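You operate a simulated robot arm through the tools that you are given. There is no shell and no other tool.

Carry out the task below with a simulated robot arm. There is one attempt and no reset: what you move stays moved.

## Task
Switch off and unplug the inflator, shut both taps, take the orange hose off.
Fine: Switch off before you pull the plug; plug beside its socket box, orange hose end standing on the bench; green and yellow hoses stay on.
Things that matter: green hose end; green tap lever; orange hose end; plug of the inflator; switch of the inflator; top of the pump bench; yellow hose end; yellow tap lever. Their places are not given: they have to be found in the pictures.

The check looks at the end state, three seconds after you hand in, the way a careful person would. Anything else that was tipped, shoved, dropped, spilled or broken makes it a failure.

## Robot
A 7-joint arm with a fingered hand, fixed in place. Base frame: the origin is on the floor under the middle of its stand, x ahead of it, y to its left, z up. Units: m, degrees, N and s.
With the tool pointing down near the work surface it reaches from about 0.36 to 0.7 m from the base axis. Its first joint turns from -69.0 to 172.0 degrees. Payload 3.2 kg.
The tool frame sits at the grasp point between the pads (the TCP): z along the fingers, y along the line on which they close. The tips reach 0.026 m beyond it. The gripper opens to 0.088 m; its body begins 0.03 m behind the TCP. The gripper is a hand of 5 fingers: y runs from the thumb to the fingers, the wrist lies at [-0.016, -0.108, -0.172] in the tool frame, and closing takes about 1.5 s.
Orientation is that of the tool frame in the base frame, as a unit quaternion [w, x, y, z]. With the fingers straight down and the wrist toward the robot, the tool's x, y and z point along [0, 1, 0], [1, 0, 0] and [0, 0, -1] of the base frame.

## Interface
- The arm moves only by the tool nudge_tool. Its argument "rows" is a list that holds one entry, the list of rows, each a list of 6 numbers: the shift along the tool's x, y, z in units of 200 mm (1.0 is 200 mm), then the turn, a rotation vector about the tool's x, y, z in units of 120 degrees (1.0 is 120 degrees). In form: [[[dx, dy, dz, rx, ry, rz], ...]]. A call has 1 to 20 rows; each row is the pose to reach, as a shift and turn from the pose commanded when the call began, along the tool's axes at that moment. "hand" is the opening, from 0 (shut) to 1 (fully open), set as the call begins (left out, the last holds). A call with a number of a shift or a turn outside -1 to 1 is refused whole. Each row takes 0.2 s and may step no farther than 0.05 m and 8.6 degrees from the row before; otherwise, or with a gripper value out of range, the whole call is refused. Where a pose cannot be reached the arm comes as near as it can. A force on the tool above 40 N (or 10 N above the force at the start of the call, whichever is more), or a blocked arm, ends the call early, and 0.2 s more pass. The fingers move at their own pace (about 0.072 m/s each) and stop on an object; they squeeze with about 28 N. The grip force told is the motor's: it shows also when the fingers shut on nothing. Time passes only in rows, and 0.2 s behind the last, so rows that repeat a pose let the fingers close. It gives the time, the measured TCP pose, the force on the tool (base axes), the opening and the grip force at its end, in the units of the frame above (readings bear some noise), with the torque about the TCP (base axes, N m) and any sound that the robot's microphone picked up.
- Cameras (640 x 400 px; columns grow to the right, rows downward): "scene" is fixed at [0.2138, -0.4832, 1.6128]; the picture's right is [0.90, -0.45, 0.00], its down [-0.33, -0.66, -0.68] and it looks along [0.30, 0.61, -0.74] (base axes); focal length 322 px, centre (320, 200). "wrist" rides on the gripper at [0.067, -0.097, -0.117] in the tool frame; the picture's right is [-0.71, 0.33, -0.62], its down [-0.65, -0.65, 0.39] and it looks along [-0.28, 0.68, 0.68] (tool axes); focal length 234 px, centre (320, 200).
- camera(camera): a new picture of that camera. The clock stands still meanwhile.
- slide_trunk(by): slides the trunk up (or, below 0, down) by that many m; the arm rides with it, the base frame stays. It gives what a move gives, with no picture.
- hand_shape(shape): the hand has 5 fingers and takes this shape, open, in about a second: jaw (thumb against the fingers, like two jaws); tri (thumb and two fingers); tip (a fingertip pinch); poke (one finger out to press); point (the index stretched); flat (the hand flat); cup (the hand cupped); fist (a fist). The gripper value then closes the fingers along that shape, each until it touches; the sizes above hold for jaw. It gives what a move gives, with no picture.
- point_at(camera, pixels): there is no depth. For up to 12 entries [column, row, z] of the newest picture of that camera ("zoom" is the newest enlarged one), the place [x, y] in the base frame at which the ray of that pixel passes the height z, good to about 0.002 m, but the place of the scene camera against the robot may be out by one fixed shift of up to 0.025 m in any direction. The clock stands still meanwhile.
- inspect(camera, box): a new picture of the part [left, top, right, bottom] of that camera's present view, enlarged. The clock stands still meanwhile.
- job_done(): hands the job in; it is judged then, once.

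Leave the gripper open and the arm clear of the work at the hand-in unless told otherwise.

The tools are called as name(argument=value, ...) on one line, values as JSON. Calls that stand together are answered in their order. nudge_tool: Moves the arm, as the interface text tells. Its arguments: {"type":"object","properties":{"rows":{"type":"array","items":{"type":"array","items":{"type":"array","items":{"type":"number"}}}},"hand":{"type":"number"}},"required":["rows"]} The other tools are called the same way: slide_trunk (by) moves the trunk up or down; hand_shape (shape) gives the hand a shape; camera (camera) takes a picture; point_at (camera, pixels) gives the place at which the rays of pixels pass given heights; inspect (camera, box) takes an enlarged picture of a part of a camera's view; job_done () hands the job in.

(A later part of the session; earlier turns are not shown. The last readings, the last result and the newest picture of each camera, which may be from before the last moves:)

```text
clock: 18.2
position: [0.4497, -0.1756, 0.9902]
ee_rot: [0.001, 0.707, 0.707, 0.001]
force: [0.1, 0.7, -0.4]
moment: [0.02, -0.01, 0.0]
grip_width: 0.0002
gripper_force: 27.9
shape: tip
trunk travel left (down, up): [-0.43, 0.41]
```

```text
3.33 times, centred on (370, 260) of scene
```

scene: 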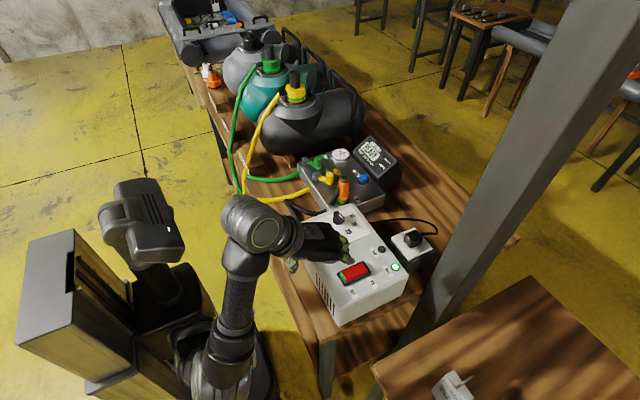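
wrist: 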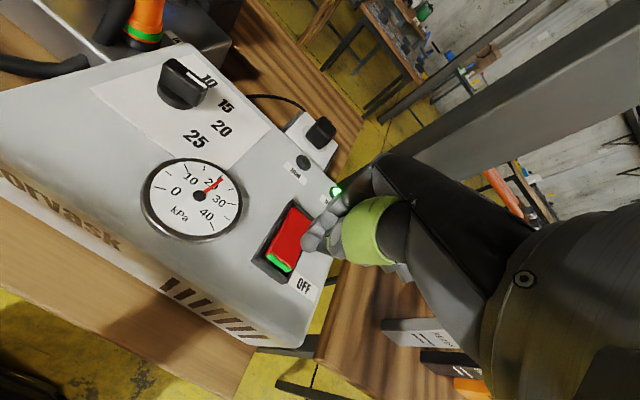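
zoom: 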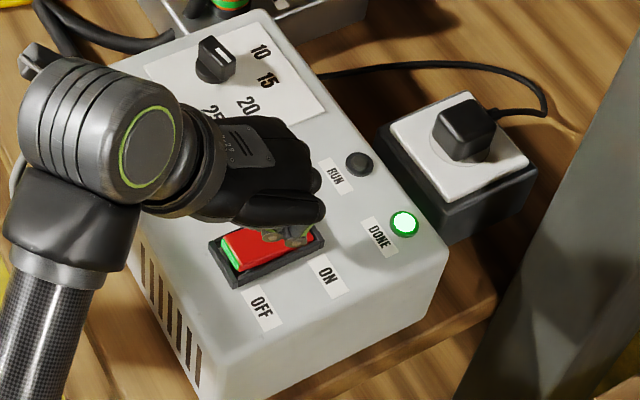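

The tip is above the OFF half of the rocker. I move 4 mm forward and press down slowly in 5 mm rows; a force stop would end it.

nudge_tool(rows=[[[0.008, 0.022, 0.0, 0, 0, 0], [0.008, 0.022, 0.05, 0, 0, 0], [0.008, 0.022, 0.1, 0, 0, 0], [0.008, 0.022, 0.125, 0, 0, 0], [0.008, 0.022, 0.15, 0, 0, 0], [0.008, 0.022, 0.175, 0, 0, 0], [0.008, 0.022, 0.2, 0, 0, 0]]])

inspect(camera="wrist", box=[220, 160, 380, 320])

inspect(camera="scene", box=[300, 200, 440, 320])

```text
clock: 19.8
position: [0.4548, -0.1735, 0.9519]
ee_rot: [0.001, 0.708, 0.707, 0.001]
force: [-1.4, 0.0, 1.1]
moment: [0.01, 0.0, -0.05]
grip_width: 0.0
gripper_force: 28.3
shape: tip
trunk travel left (down, up): [-0.43, 0.41]
```

```text
2.50 times, centred on (300, 240) of wrist
```

zoom: 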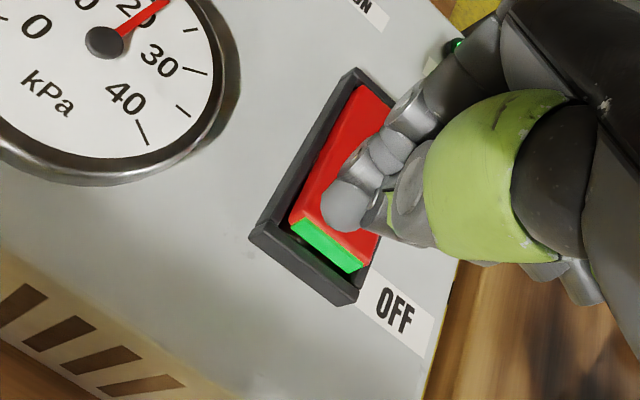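

```text
3.33 times, centred on (370, 260) of scene
```

zoom: 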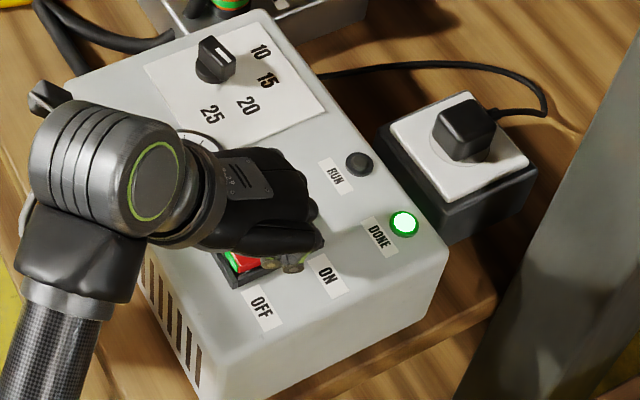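

The fingertip is right on the red OFF end, hardly touching yet (force about 1 N). I press on down in 2.5 mm rows.

nudge_tool(rows=[[[0, 0, 0.0125, 0, 0, 0], [0, 0, 0.025, 0, 0, 0], [0, 0, 0.0375, 0, 0, 0], [0, 0, 0.05, 0, 0, 0], [0, 0, 0.0625, 0, 0, 0]]])

inspect(camera="wrist", box=[220, 160, 380, 320])

```text
clock: 21.0
position: [0.4498, -0.1714, 0.9443]
ee_rot: [0.005, 0.707, 0.707, 0.006]
force: [-4.4, -4.5, 34.9]
moment: [-0.23, -0.14, -0.07]
grip_width: 0.0002
gripper_force: 27.9
shape: tip
trunk travel left (down, up): [-0.43, 0.41]
```

```text
2.50 times, centred on (300, 240) of wrist
```

zoom: 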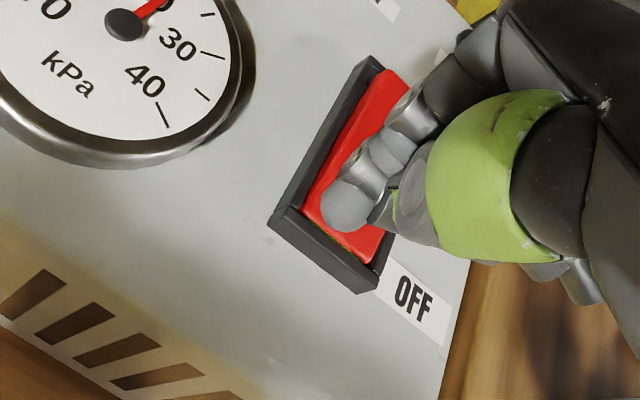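

The rocker's OFF end is now down (35 N, ON end raised). I lift straight up and check it stays.

nudge_tool(rows=[[[0, 0, -0.05, 0, 0, 0], [0, 0, -0.2, 0, 0, 0], [0, 0, -0.4, 0, 0, 0], [0, -0.1, -0.5, 0, 0, 0], [0, -0.2, -0.5, 0, 0, 0]]])

inspect(camera="wrist", box=[200, 100, 360, 240])

inspect(camera="scene", box=[320, 200, 460, 320])

```text
clock: 22.2
position: [0.4139, -0.1731, 1.0378]
ee_rot: [0.0, 0.706, 0.708, 0.0]
force: [-0.2, 0.1, 1.0]
moment: [-0.02, 0.02, 0.03]
grip_width: 0.0
gripper_force: 27.9
shape: tip
trunk travel left (down, up): [-0.43, 0.41]
```

```text
2.86 times, centred on (280, 170) of wrist
```

zoom: 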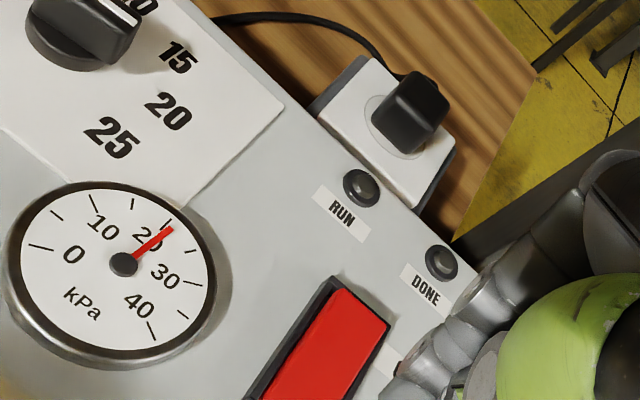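

```text
3.33 times, centred on (390, 260) of scene
```

zoom: 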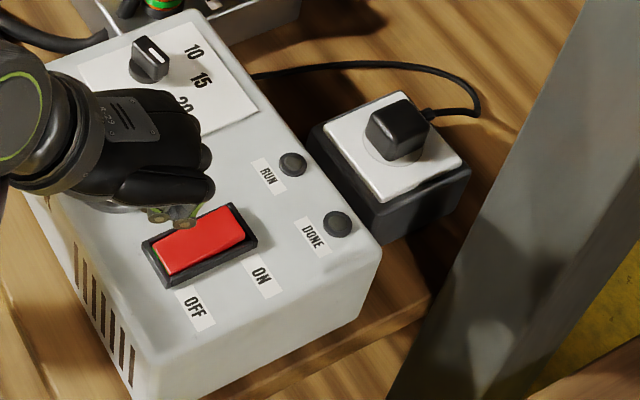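

The DONE light is out and the rocker stays on OFF. Next the plug. I enlarge it from this pose and take rays to fix its size and height.

inspect(camera="wrist", box=[265, 105, 345, 180])

inspect(camera="scene", box=[380, 215, 450, 275])

```text
5.33 times, centred on (305, 142) of wrist
```

zoom: 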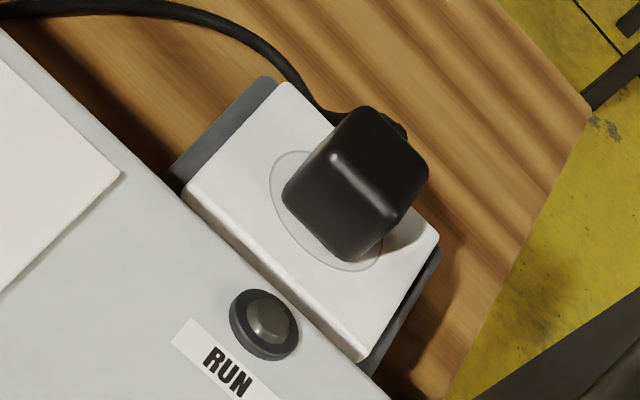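

```text
6.67 times, centred on (415, 245) of scene
```

zoom: 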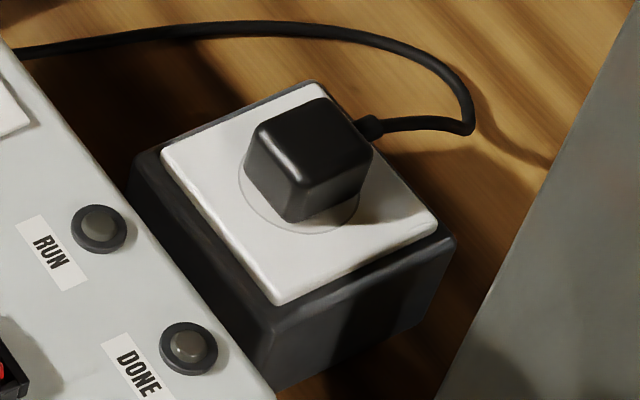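

I take rays of the plug's top face and the plate corners from here.

point_at(camera="wrist", pixels=[[316.4, 134.7, 0.85], [316.4, 134.7, 0.95], [298.4, 119.9, 0.8], [298.4, 119.9, 0.9], [327.5, 149.1, 0.8], [327.5, 149.1, 0.9], [312.9, 172.4, 0.8], [312.9, 172.4, 0.9], [279.7, 140.1, 0.8], [279.7, 140.1, 0.9], [298.1, 141.1, 0.87], [310.6, 153.3, 0.87]])

point_at(camera="wrist", pixels=[[307.8, 132.6, 0.91], [313.8, 124.6, 0.91], [325.3, 136, 0.91], [319.1, 145.8, 0.91], [298.1, 141.1, 0.85], [310.6, 153.3, 0.85]])

```text
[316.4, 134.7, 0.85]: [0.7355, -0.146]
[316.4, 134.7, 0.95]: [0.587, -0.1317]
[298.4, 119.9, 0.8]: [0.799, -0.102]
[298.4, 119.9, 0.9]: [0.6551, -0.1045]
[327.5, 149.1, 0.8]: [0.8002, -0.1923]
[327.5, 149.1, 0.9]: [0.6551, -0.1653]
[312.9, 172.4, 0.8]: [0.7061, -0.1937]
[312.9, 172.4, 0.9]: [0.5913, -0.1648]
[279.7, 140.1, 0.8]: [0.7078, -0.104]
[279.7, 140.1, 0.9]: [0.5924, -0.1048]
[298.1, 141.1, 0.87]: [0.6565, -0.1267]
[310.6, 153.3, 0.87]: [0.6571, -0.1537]
```

```text
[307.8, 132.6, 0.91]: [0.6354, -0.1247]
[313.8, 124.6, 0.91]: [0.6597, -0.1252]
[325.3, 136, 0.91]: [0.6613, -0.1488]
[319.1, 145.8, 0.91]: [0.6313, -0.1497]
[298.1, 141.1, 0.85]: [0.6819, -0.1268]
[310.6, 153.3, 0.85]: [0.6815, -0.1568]
```

These two viewpoints are too much in line for good depth. I move up and forward to about (0.50,-0.13,1.20) for a steeper look at the plug.

nudge_tool(rows=[[[0.04, 0.08, -0.17, 0, 0, 0], [0.09, 0.17, -0.33, 0, 0, 0], [0.13, 0.26, -0.5, 0, 0, 0], [0.17, 0.35, -0.66, 0, 0, 0], [0.215, 0.43, -0.81, 0, 0, 0], [0.215, 0.43, -0.81, 0, 0, 0]]])

camera(camera="wrist")

inspect(camera="wrist", box=[220, 180, 316, 260])

```text
clock: 23.6
position: [0.4471, -0.1265, 1.1152]
ee_rot: [-0.001, 0.707, 0.707, 0.001]
force: [0.3, -0.3, 0.2]
moment: [0.04, -0.02, 0.01]
grip_width: 0.0
gripper_force: 28.5
shape: tip
out of reach, approached as far as the arm can: row 3, 4, 5, 6
trunk travel left (down, up): [-0.43, 0.41]
```

```text
taken
```

wrist: 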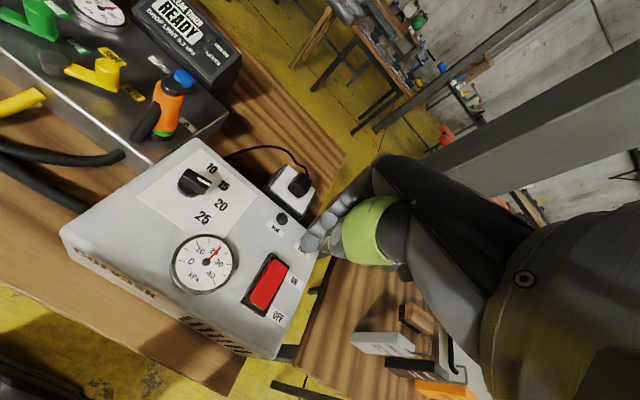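

```text
5.00 times, centred on (268, 220) of wrist
```

zoom: 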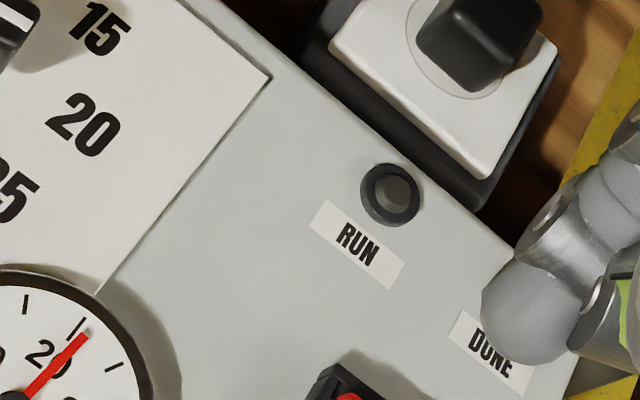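

I got partway (0.447,-0.127,1.115); it's enough of a new viewpoint. I enlarge the plug at (292,185).

inspect(camera="wrist", box=[250, 150, 330, 225])

```text
5.33 times, centred on (290, 188) of wrist
```

zoom: 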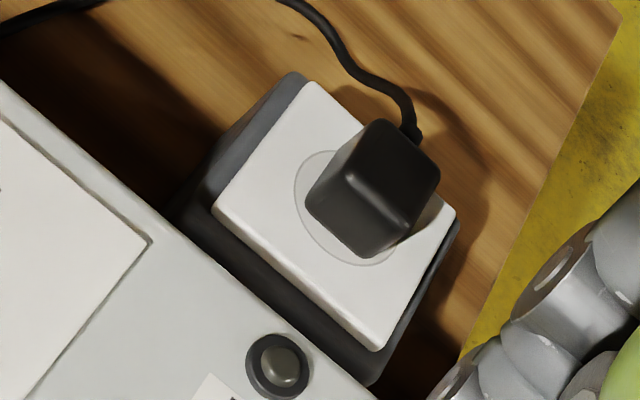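

I take rays of the same points from this pose.

point_at(camera="wrist", pixels=[[303.7, 183.1, 0.85], [303.7, 183.1, 0.95], [288.1, 165.9, 0.8], [288.1, 165.9, 0.9], [315.7, 190.3, 0.8], [315.7, 190.3, 0.9], [300.9, 216.1, 0.8], [300.9, 216.1, 0.9], [269.9, 189.9, 0.8], [269.9, 189.9, 0.9], [287.6, 187.4, 0.85], [298.8, 198.7, 0.85]])

point_at(camera="wrist", pixels=[[295.1, 183.7, 0.9], [301.2, 173, 0.9], [312.5, 183.3, 0.9], [305.9, 192.7, 0.9]])

```text
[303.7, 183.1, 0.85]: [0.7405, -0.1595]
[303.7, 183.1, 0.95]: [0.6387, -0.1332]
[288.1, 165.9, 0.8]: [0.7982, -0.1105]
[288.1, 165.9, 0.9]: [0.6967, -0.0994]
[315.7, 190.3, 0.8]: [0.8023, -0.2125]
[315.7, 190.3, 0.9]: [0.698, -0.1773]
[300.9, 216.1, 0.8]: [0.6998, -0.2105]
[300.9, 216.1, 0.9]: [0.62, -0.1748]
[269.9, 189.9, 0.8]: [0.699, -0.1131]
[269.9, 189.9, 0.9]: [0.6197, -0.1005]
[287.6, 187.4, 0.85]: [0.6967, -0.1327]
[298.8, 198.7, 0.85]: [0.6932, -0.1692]
```

```text
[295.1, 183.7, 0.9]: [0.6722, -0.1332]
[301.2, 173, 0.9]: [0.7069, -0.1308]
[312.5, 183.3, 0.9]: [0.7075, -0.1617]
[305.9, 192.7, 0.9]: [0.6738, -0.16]
```

The D and this view agree well: the socket plate is at z≈0.877, x 0.639–0.722, y −0.103…−0.185. I use the scene camera, calibrated on that plate, to get the plug's top height.

point_at(camera="scene", pixels=[[414.2, 227.4, 0.877], [432.7, 248.7, 0.877], [408.5, 260.4, 0.877], [391.3, 238.2, 0.877], [413.9, 236, 0.9], [413.9, 236, 0.915], [405.7, 233.9, 0.9], [415.3, 229.6, 0.9], [422.8, 237.9, 0.9], [411.7, 242.5, 0.9], [410.8, 248.3, 0.877], [404, 242.5, 0.877]])

```text
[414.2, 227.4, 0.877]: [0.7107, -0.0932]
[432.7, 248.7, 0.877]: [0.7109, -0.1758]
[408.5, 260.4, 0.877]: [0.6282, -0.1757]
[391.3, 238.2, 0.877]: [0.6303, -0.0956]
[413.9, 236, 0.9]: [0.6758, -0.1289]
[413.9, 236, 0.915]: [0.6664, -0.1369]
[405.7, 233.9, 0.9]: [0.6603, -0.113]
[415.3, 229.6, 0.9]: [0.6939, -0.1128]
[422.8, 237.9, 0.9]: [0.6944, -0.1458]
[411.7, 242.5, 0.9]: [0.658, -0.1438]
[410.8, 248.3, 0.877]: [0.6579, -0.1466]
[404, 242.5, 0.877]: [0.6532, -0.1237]
```

The plug's top centre comes out at about (0.680,-0.143,0.910), sitting on the plate at 0.877. I now check the bench corner and cord exit in both views, to get bench height and cord height.

point_at(camera="wrist", pixels=[[346.3, 152.4, 0.75], [346.3, 152.4, 0.85], [307.4, 174, 0.87], [307.4, 174, 0.91], [289, 152, 0.8], [289, 152, 0.9]])

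inspect(camera="scene", box=[440, 180, 540, 260])

point_at(camera="scene", pixels=[[519, 240, 0.75], [519, 240, 0.85], [422.5, 233.9, 0.87], [422.5, 233.9, 0.91], [436, 234, 0.8], [436, 234, 0.85]])

```text
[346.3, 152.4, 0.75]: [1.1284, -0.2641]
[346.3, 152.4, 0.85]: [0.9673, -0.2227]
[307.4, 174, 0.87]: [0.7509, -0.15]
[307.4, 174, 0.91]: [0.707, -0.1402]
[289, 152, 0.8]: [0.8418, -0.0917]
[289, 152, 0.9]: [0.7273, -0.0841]
```

```text
5.00 times, centred on (490, 220) of scene
```

zoom: 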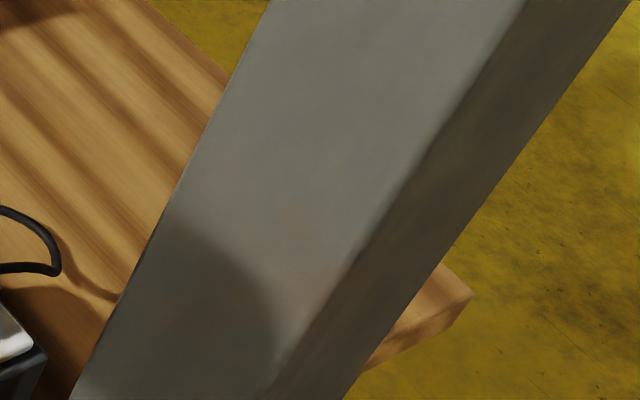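

```text
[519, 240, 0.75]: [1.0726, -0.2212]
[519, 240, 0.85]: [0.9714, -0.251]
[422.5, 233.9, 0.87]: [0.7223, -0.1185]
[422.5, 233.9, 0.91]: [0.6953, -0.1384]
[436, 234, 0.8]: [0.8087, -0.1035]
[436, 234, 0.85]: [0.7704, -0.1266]
```

The cord leaves the plug on its far (+x) side; the post's face is near y −0.245, so about 4 cm clear of the hand. I'll take the plug with the jaw closing along x (thumb near side). First I set the jaw and a part opening, and move over the plug at a safe height.

hand_shape(shape="jaw")

nudge_tool(rows=[[[-0.02, 0.22, 0.1, 0, 0, 0], [-0.04, 0.44, 0.2, 0, 0, 0], [-0.06, 0.66, 0.27, 0, 0, 0], [-0.08, 0.88, 0.27, 0, 0, 0], [-0.08, 1.0, 0.27, 0, 0, 0], [-0.08, 1.0, 0.27, 0, 0, 0]]], hand=0.75)

camera(camera="wrist")

camera(camera="scene")

```text
clock: 24.5
position: [0.4486, -0.1249, 1.1154]
ee_rot: [0.001, 0.707, 0.707, 0.0]
force: [0.2, -0.2, 0.4]
moment: [-0.03, -0.01, -0.05]
grip_width: 0.0877
gripper_force: 0.0
shape: jaw
trunk travel left (down, up): [-0.43, 0.41]
```

```text
clock: 25.9
position: [0.5699, -0.138, 1.0221]
ee_rot: [0.0, 0.707, 0.707, 0.0]
force: [0.2, 0.4, 0.4]
moment: [0.0, -0.02, 0.01]
grip_width: 0.0664
gripper_force: 0.1
shape: jaw
out of reach, approached as far as the arm can: row 1, 2, 3, 4, 5, 6
trunk travel left (down, up): [-0.43, 0.41]
```

```text
taken
```

wrist: 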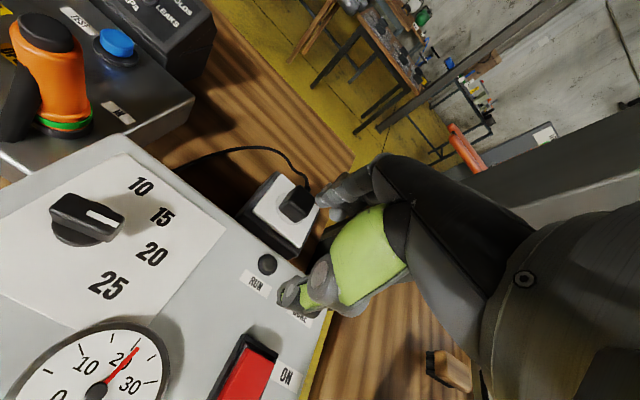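

```text
taken
```

scene: 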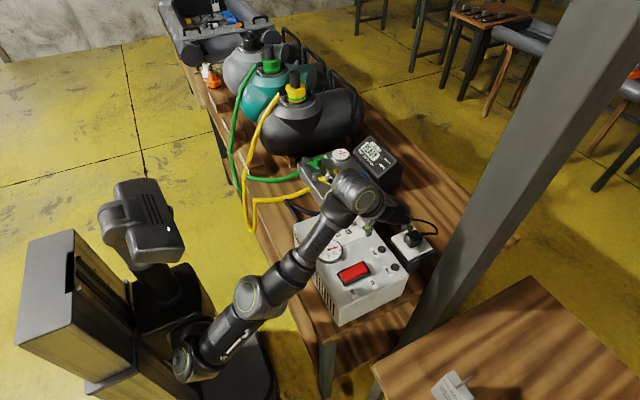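

With the trunk this low the arm is stretched at this height. I raise the trunk by 0.15 m and then try to go forward and down again.

slide_trunk(by=0.15)

nudge_tool(rows=[[[0.0, 0.1, 0.2, 0, 0, 0], [0.0, 0.2, 0.4, 0, 0, 0], [-0.01, 0.3, 0.6, 0, 0, 0], [-0.02, 0.4, 0.72, 0, 0, 0], [-0.02, 0.5, 0.76, 0, 0, 0], [-0.02, 0.5, 0.76, 0, 0, 0]]])

camera(camera="scene")

```text
clock: 27.6
position: [0.5723, -0.1369, 1.1724]
ee_rot: [0.0, 0.707, 0.707, 0.0]
force: [0.5, -0.5, -0.6]
moment: [0.02, 0.0, -0.01]
grip_width: 0.0665
gripper_force: 0.0
shape: jaw
trunk travel left (down, up): [-0.58, 0.26]
```

```text
clock: 29.0
position: [0.6724, -0.1422, 1.0209]
ee_rot: [0.001, 0.707, 0.707, 0.001]
force: [-0.5, -0.4, -0.3]
moment: [0.0, 0.01, 0.0]
grip_width: 0.0661
gripper_force: 0.0
shape: jaw
trunk travel left (down, up): [-0.58, 0.26]
```

```text
taken
```

scene: 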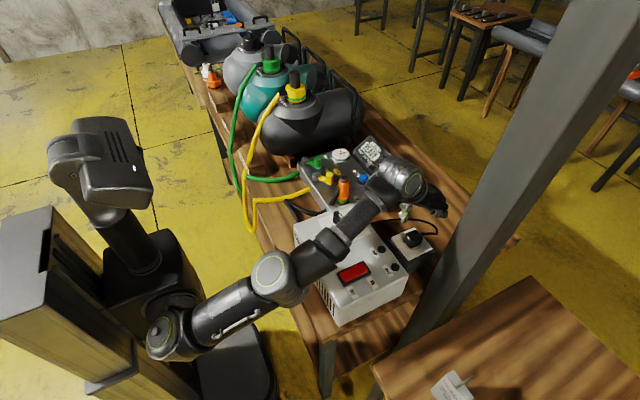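

Now it reaches: TCP at (0.672,-0.142,1.021). I check the wrist view.

camera(camera="wrist")

inspect(camera="wrist", box=[230, 180, 390, 340])

inspect(camera="scene", box=[360, 150, 480, 270])

```text
taken
```

wrist: 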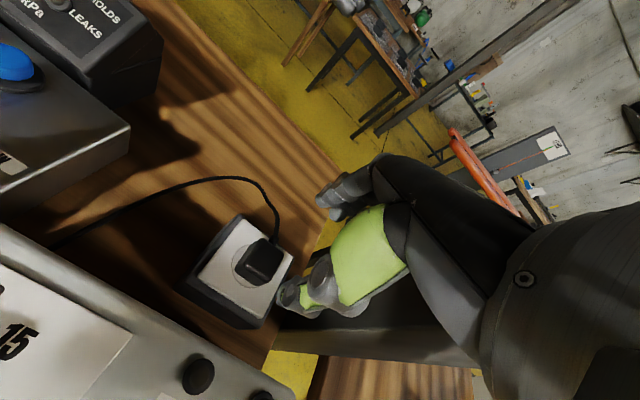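

```text
2.50 times, centred on (310, 260) of wrist
```

zoom: 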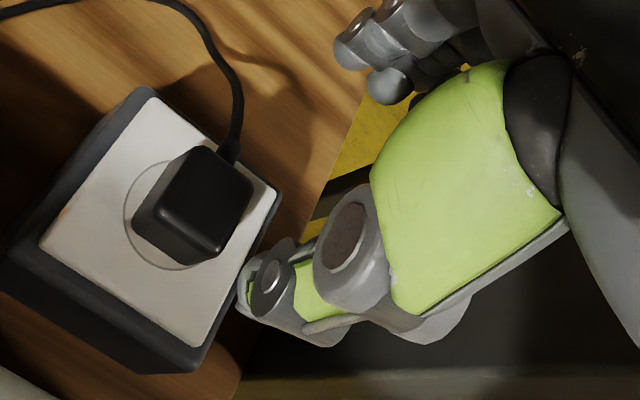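

```text
3.33 times, centred on (420, 210) of scene
```

zoom: 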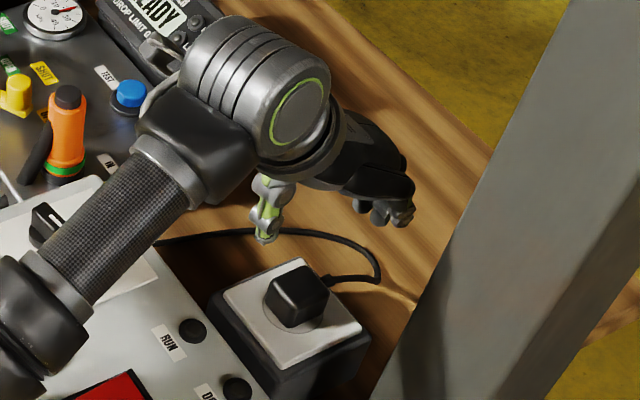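

I take rays of the plug's top and the plate corners from this close pose.

point_at(camera="wrist", pixels=[[265.2, 258.8, 0.91], [265.2, 258.8, 0.88], [244, 218.8, 0.877], [294, 256, 0.877], [261.2, 318.8, 0.877], [198, 277.2, 0.877], [262, 238, 0.91], [284, 254, 0.91], [268, 280, 0.91], [247, 262, 0.91], [275, 240, 0.9], [246, 226, 0.8]])

inspect(camera="wrist", box=[190, 210, 310, 340])

```text
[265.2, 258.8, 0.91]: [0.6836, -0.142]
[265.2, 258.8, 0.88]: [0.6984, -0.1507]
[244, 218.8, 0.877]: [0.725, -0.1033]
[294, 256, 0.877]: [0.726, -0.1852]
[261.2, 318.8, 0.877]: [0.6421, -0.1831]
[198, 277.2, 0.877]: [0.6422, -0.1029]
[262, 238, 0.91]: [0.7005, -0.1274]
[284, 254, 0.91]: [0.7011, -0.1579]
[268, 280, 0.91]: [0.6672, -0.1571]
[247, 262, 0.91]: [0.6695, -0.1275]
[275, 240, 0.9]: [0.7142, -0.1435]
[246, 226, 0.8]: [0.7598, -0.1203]
```

```text
3.08 times, centred on (250, 275) of wrist
```

zoom: 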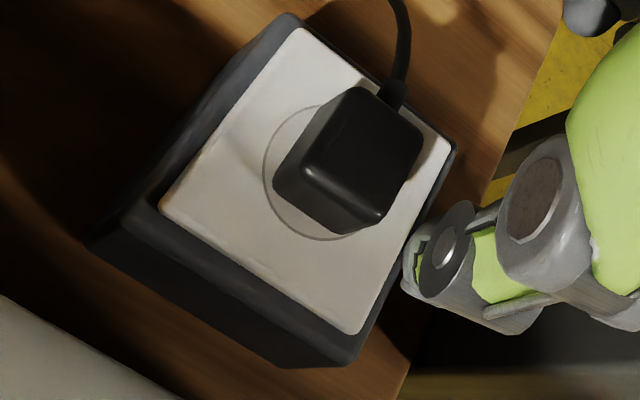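

Plug centre is confirmed at (0.684,-0.143). I check the inflator's far edge position for thumb clearance.

point_at(camera="wrist", pixels=[[146, 307, 0.912], [175, 325, 0.912], [201, 340, 0.912], [282, 296, 0.995], [325, 205, 0.995]])

```text
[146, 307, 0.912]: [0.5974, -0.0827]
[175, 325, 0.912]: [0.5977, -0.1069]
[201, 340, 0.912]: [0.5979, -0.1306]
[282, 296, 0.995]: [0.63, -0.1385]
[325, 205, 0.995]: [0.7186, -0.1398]
```

The inflator's edge is at x≈0.598, so the thumb is clear. I go over the plug centre and down to TCP z 0.945 with wider opening and look.

nudge_tool(rows=[[[-0.004, 0.058, 0.0, 0, 0, 0], [-0.004, 0.058, 0.13, 0, 0, 0], [-0.004, 0.058, 0.26, 0, 0, 0], [-0.004, 0.058, 0.38, 0, 0, 0], [-0.004, 0.058, 0.38, 0, 0, 0]]], hand=0.9)

inspect(camera="wrist", box=[210, 150, 390, 330])

inspect(camera="scene", box=[370, 170, 470, 270])

```text
clock: 30.2
position: [0.6826, -0.144, 0.9444]
ee_rot: [0.0, 0.707, 0.707, 0.001]
force: [0.4, 0.0, -0.8]
moment: [0.0, 0.02, 0.0]
grip_width: 0.0787
gripper_force: 0.2
shape: jaw
out of reach, approached as far as the arm can: row 1
trunk travel left (down, up): [-0.58, 0.26]
```

```text
2.22 times, centred on (300, 240) of wrist
```

zoom: 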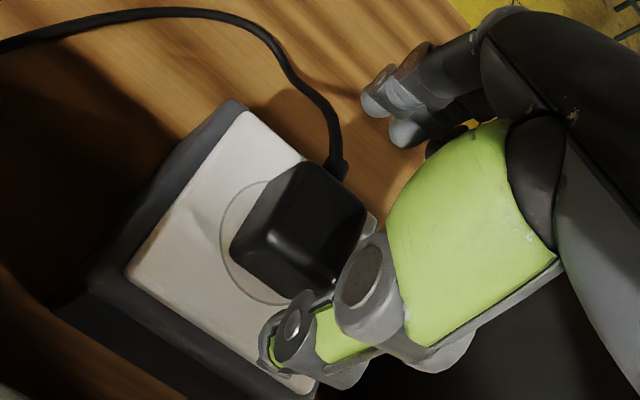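

```text
4.00 times, centred on (420, 220) of scene
```

zoom: 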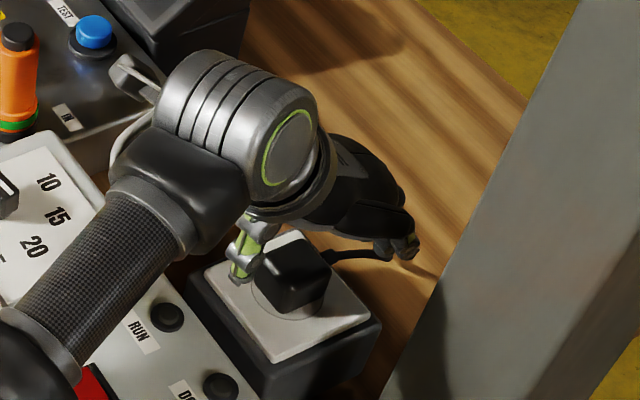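

Well aligned: thumb on the near side, fingers on the far side. I go down another 35 mm to about z 0.91.

nudge_tool(rows=[[[0, 0, 0.05, 0, 0, 0], [0, 0, 0.1, 0, 0, 0], [0, 0, 0.14, 0, 0, 0], [0, 0, 0.172, 0, 0, 0], [0, 0, 0.172, 0, 0, 0]]])

inspect(camera="wrist", box=[210, 150, 390, 330])

inspect(camera="scene", box=[370, 170, 470, 270])

```text
clock: 31.4
position: [0.683, -0.1432, 0.9085]
ee_rot: [0.001, 0.707, 0.707, 0.0]
force: [0.9, -1.0, 0.8]
moment: [0.0, -0.04, -0.01]
grip_width: 0.0791
gripper_force: 0.0
shape: jaw
trunk travel left (down, up): [-0.58, 0.26]
```

```text
2.22 times, centred on (300, 240) of wrist
```

zoom: 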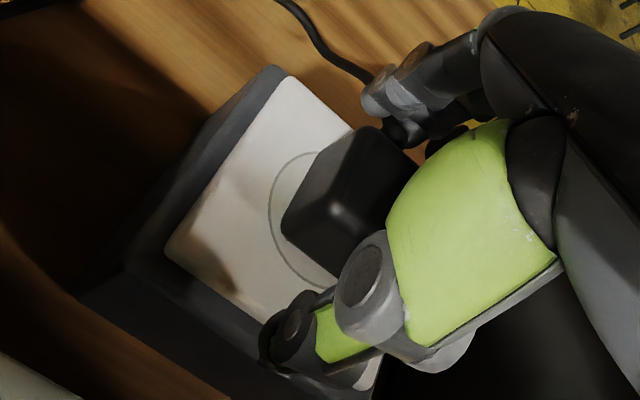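

```text
4.00 times, centred on (420, 220) of scene
```

zoom: 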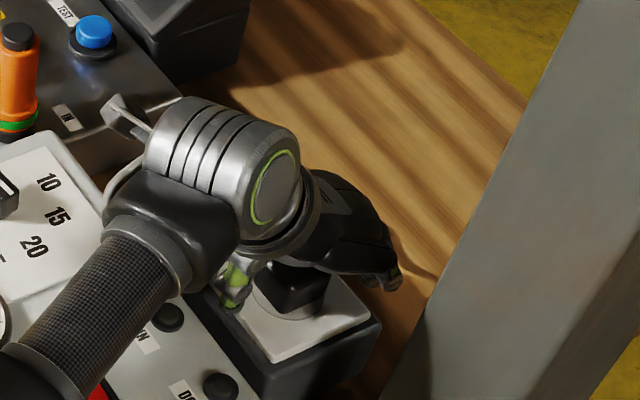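

No contact forces; the plug is between thumb and fingers. I close the hand and wait for it.

nudge_tool(rows=[[[0, 0, 0, 0, 0, 0], [0, 0, 0, 0, 0, 0], [0, 0, 0, 0, 0, 0], [0, 0, 0, 0, 0, 0], [0, 0, 0, 0, 0, 0], [0, 0, 0, 0, 0, 0], [0, 0, 0, 0, 0, 0]]], hand=0)

inspect(camera="wrist", box=[210, 150, 390, 330])

```text
clock: 33.0
position: [0.6827, -0.1424, 0.9092]
ee_rot: [-0.001, 0.707, 0.707, 0.0]
force: [-2.8, 0.3, -2.3]
moment: [-0.03, 0.23, -0.07]
grip_width: 0.0361
gripper_force: 27.9
shape: jaw
trunk travel left (down, up): [-0.58, 0.26]
```

```text
2.22 times, centred on (300, 240) of wrist
```

zoom: 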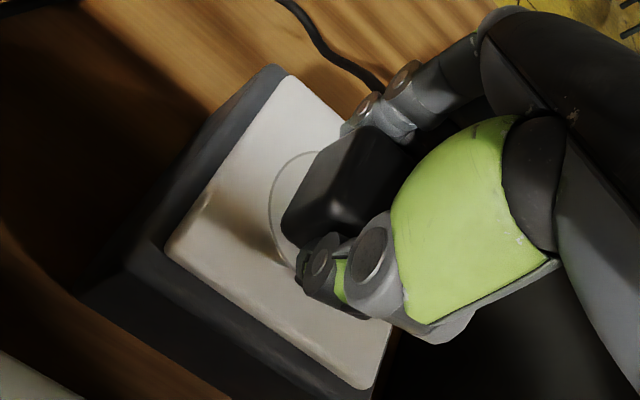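

Grip width 0.036 m, matching the plug. I pull straight up slowly.

nudge_tool(rows=[[[0, 0, -0.02, 0, 0, 0], [0, 0, -0.04, 0, 0, 0], [0, 0, -0.06, 0, 0, 0], [0, 0, -0.085, 0, 0, 0], [0, 0, -0.11, 0, 0, 0], [0, 0, -0.14, 0, 0, 0], [0, 0, -0.17, 0, 0, 0]]])

inspect(camera="wrist", box=[210, 150, 390, 330])

inspect(camera="scene", box=[370, 170, 470, 270])

```text
clock: 34.6
position: [0.6848, -0.1428, 0.9428]
ee_rot: [0.0, 0.707, 0.708, 0.0]
force: [0.1, 0.3, -1.0]
moment: [0.01, 0.01, 0.04]
grip_width: 0.0355
gripper_force: 27.9
shape: jaw
trunk travel left (down, up): [-0.58, 0.26]
heard: snap
```

```text
2.22 times, centred on (300, 240) of wrist
```

zoom: 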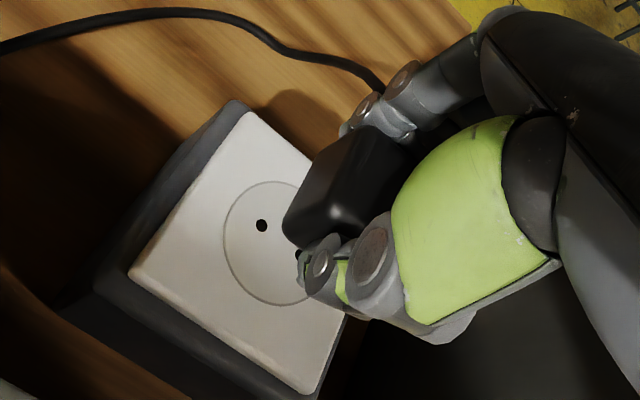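

```text
4.00 times, centred on (420, 220) of scene
```

zoom: 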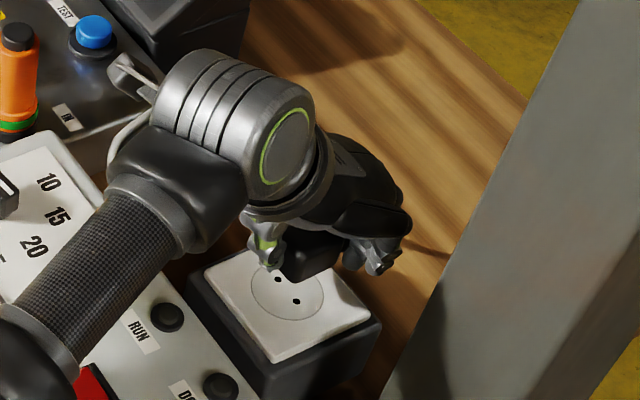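

A snap was heard and the socket holes are bare: the plug is out. I lift it another 6 cm and look at the whole arm before carrying it to the free bench area left of the socket box.

nudge_tool(rows=[[[0, 0, -0.1, 0, 0, 0], [0, 0, -0.2, 0, 0, 0], [0, -0.02, -0.3, 0, 0, 0], [0, -0.02, -0.3, 0, 0, 0]]])

inspect(camera="scene", box=[180, 120, 500, 320])

camera(camera="wrist")

```text
clock: 35.6
position: [0.6791, -0.1429, 1.0043]
ee_rot: [0.0, 0.707, 0.708, 0.0]
force: [-0.8, 0.3, -0.1]
moment: [0.02, 0.0, 0.01]
grip_width: 0.0355
gripper_force: 28.1
shape: jaw
trunk travel left (down, up): [-0.58, 0.26]
```

```text
2.00 times, centred on (340, 220) of scene
```

zoom: 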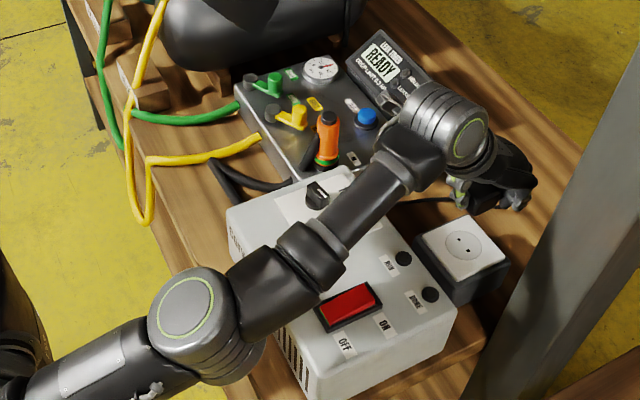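

```text
taken
```

wrist: 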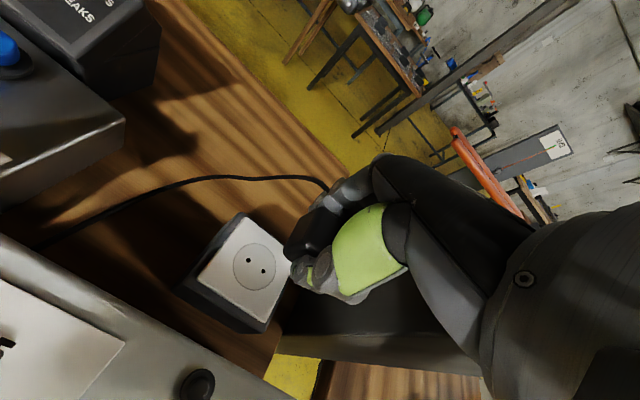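

The plug is held. The elbow rides fairly low over the inflator, so I raise the trunk by 0.1 m before lowering the hand to the bench.

slide_trunk(by=0.1)

nudge_tool(rows=[[[0.12, 0.0, 0.1, 0, 0, 0], [0.24, 0.0, 0.2, 0, 0, 0], [0.36, 0.02, 0.3, 0, 0, 0], [0.48, 0.05, 0.45, 0, 0, 0], [0.59, 0.08, 0.6, 0, 0, 0], [0.59, 0.08, 0.6, 0, 0, 0]]])

camera(camera="scene")

camera(camera="wrist")

```text
clock: 37.0
position: [0.6785, -0.143, 1.1039]
ee_rot: [0.0, 0.707, 0.707, 0.0]
force: [0.0, -0.8, 0.1]
moment: [-0.01, -0.01, 0.0]
grip_width: 0.0355
gripper_force: 28.2
shape: jaw
trunk travel left (down, up): [-0.68, 0.16]
```

```text
clock: 38.4
position: [0.695, -0.0266, 0.9826]
ee_rot: [0.0, 0.707, 0.707, 0.001]
force: [1.4, -0.4, -0.4]
moment: [0.03, 0.0, 0.01]
grip_width: 0.0355
gripper_force: 28.6
shape: jaw
trunk travel left (down, up): [-0.68, 0.16]
```

```text
taken
```

scene: 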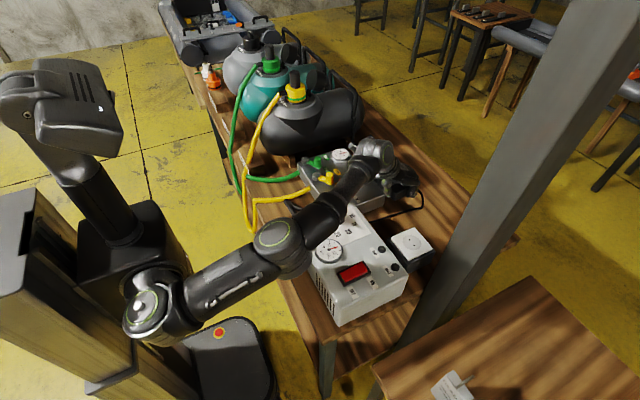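

```text
taken
```

wrist: 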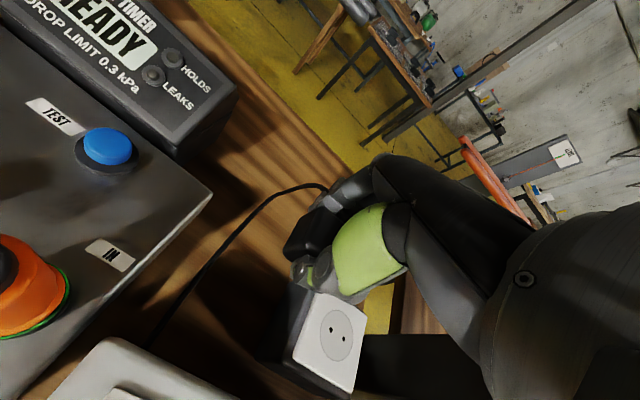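

The plug hangs over the free bench area between socket box and manifold. To know the bench height better I compare the bench's far edge in both cameras.

inspect(camera="wrist", box=[170, 60, 370, 220])

inspect(camera="scene", box=[390, 130, 490, 230])

```text
2.50 times, centred on (270, 140) of wrist
```

zoom: 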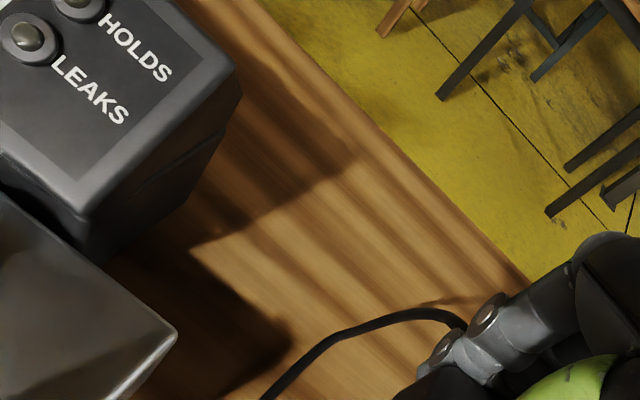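

```text
4.00 times, centred on (440, 180) of scene
```

zoom: 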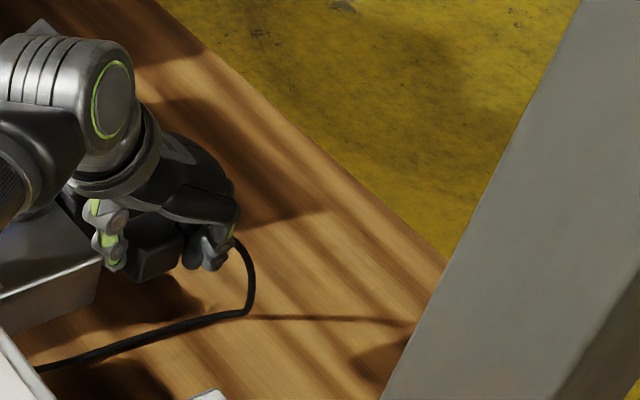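

point_at(camera="wrist", pixels=[[294, 116, 0.75], [294, 116, 0.8], [294, 116, 0.85], [262, 84, 0.75], [262, 84, 0.8], [262, 84, 0.85]])

point_at(camera="scene", pixels=[[442.5, 172.5, 0.75], [442.5, 172.5, 0.8], [442.5, 172.5, 0.85], [466, 190, 0.75], [466, 190, 0.8], [466, 190, 0.85]])

```text
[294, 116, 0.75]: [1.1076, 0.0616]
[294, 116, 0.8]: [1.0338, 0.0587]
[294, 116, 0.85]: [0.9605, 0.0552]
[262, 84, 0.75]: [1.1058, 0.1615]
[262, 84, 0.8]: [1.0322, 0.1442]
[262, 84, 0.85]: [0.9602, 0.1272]
```

```text
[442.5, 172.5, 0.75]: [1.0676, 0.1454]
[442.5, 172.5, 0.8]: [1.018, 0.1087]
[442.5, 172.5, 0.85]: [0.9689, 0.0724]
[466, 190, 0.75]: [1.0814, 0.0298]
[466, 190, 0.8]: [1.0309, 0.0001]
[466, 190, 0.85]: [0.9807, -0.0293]
```

Bench height comes out at about 0.80. I lower the plug in stages: first to TCP z≈0.90.

nudge_tool(rows=[[[0.03, 0.01, 0.1, 0, 0, 0], [0.04, 0.01, 0.2, 0, 0, 0], [0.04, 0.01, 0.3, 0, 0, 0], [0.04, 0.01, 0.4, 0, 0, 0], [0.04, 0.01, 0.4, 0, 0, 0]]])

inspect(camera="scene", box=[240, 130, 480, 280])

camera(camera="wrist")

```text
clock: 39.5
position: [0.6972, -0.0165, 0.905]
ee_rot: [0.0, 0.707, 0.707, 0.001]
force: [-0.2, 0.2, -1.2]
moment: [-0.01, 0.01, 0.02]
grip_width: 0.0358
gripper_force: 28.2
shape: jaw
trunk travel left (down, up): [-0.68, 0.16]
```

```text
2.67 times, centred on (360, 205) of scene
```

zoom: 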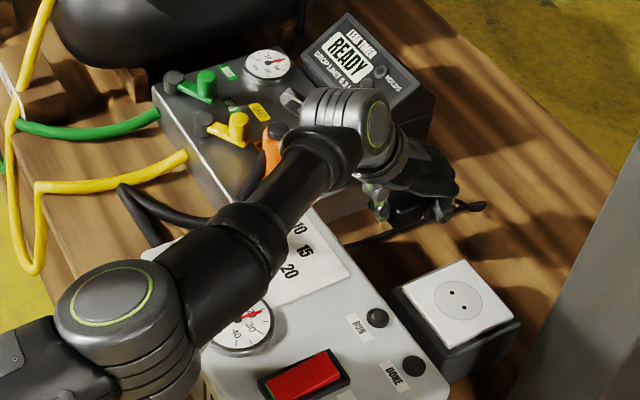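

```text
taken
```

wrist: 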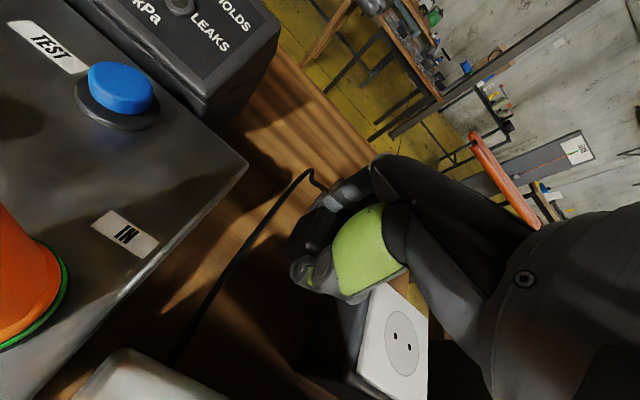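

The wrist camera body would come close to the orange coupling if I went straight down here. I turn the hand 20° (wrist toward the right) and shift slightly so that it stays clear, then check.

nudge_tool(rows=[[[-0.01, -0.015, 0, 0, 0, -0.055], [-0.02, -0.03, 0, 0, 0, -0.11], [-0.0275, -0.045, 0, 0, 0, -0.167], [-0.0275, -0.045, 0, 0, 0, -0.167]]])

camera(camera="wrist")

inspect(camera="scene", box=[340, 140, 460, 260])

```text
clock: 40.5
position: [0.6883, -0.0206, 0.9042]
ee_rot: [0.0, 0.572, 0.82, 0.0]
force: [-0.4, 0.0, -1.2]
moment: [0.02, -0.03, -0.01]
grip_width: 0.0358
gripper_force: 28.0
shape: jaw
trunk travel left (down, up): [-0.68, 0.16]
```

```text
taken
```

wrist: 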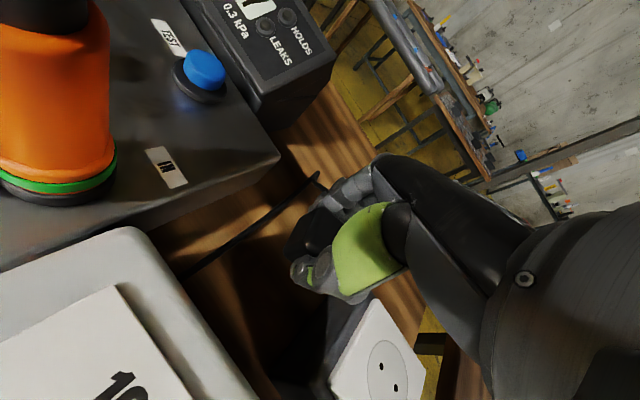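

```text
3.33 times, centred on (400, 200) of scene
```

zoom: 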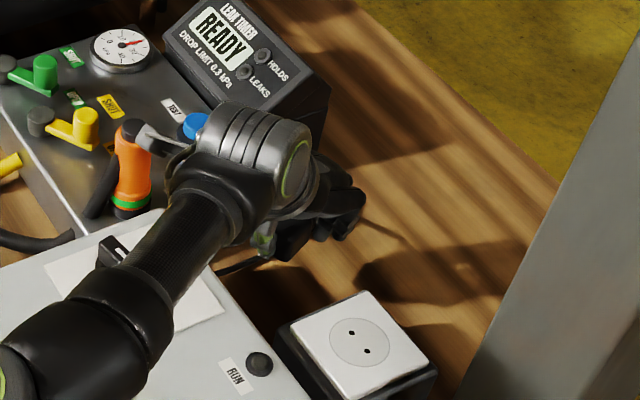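

Clear of the orange coupling by about 8 cm now. I go down 30 mm and read the force.

nudge_tool(rows=[[[0, 0, 0.05, 0, 0, 0], [0, 0, 0.1, 0, 0, 0], [0, 0, 0.15, 0, 0, 0], [0, 0, 0.15, 0, 0, 0]]])

inspect(camera="scene", box=[340, 140, 460, 260])

camera(camera="wrist")

```text
clock: 41.5
position: [0.6876, -0.0218, 0.8734]
ee_rot: [0.0, 0.573, 0.82, -0.001]
force: [0.3, 0.4, 0.0]
moment: [0.02, 0.04, -0.01]
grip_width: 0.0356
gripper_force: 28.3
shape: jaw
trunk travel left (down, up): [-0.68, 0.16]
```

```text
3.33 times, centred on (400, 200) of scene
```

zoom: 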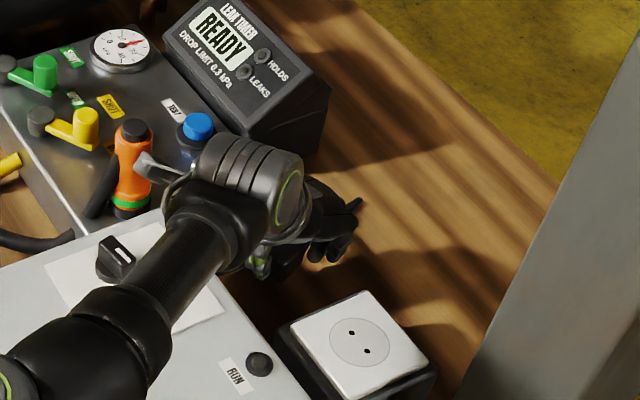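

```text
taken
```

wrist: 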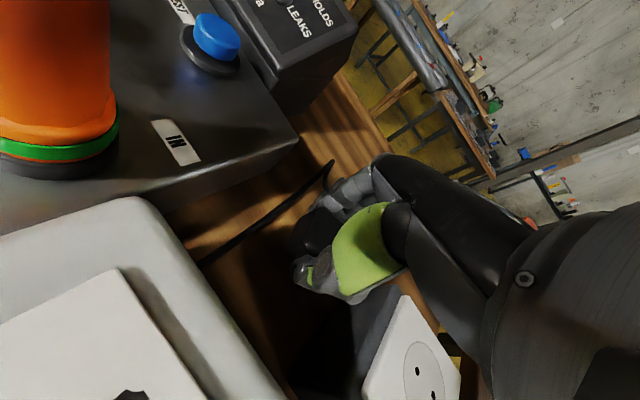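

Still free. I go down in 4 mm rows, another 16 mm.

nudge_tool(rows=[[[0, 0, 0.02, 0, 0, 0], [0, 0, 0.04, 0, 0, 0], [0, 0, 0.06, 0, 0, 0], [0, 0, 0.08, 0, 0, 0]]])

```text
clock: 42.5
position: [0.6876, -0.0216, 0.8578]
ee_rot: [0.0, 0.573, 0.82, 0.0]
force: [0.1, -0.3, -0.1]
moment: [0.02, -0.02, -0.01]
grip_width: 0.0354
gripper_force: 28.2
shape: jaw
trunk travel left (down, up): [-0.68, 0.16]
```

No contact yet at z 0.858. I check clearances in the picture before going lower.

inspect(camera="scene", box=[340, 140, 460, 260])

inspect(camera="wrist", box=[180, 120, 460, 360])

nudge_tool(rows=[[[0, 0, 0.015, 0, 0, 0], [0, 0, 0.03, 0, 0, 0], [0, 0, 0.03, 0, 0, 0]]])

```text
3.33 times, centred on (400, 200) of scene
```

zoom: 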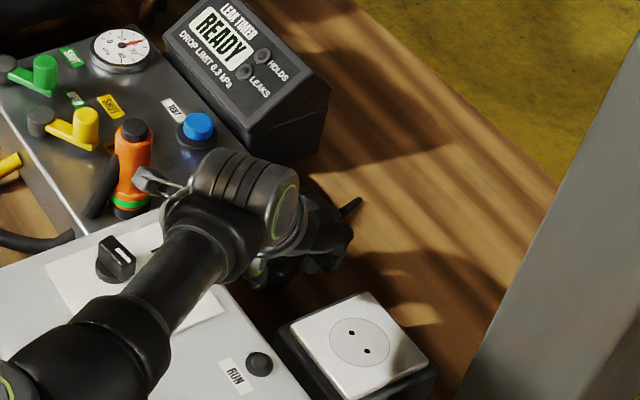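

```text
1.67 times, centred on (320, 240) of wrist
```

zoom: 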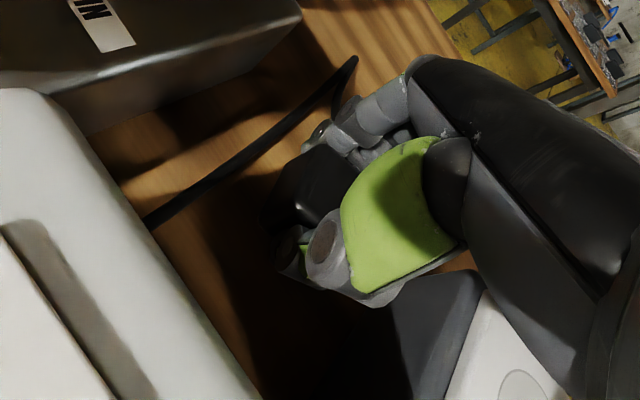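

```text
clock: 43.4
position: [0.6871, -0.0216, 0.8521]
ee_rot: [0.0, 0.573, 0.82, 0.0]
force: [0.5, 0.4, -0.7]
moment: [0.0, 0.0, 0.04]
grip_width: 0.0354
gripper_force: 27.8
shape: jaw
trunk travel left (down, up): [-0.68, 0.16]
```

Still no contact. I continue down by 3 mm rows.

nudge_tool(rows=[[[0, 0, 0.015, 0, 0, 0], [0, 0, 0.03, 0, 0, 0], [0, 0, 0.045, 0, 0, 0], [0, 0, 0.045, 0, 0, 0]]])

```text
clock: 44.4
position: [0.6873, -0.0212, 0.8427]
ee_rot: [0.0, 0.572, 0.82, -0.001]
force: [-0.4, 0.7, -0.9]
moment: [0.05, -0.01, 0.0]
grip_width: 0.0354
gripper_force: 27.9
shape: jaw
trunk travel left (down, up): [-0.68, 0.16]
```

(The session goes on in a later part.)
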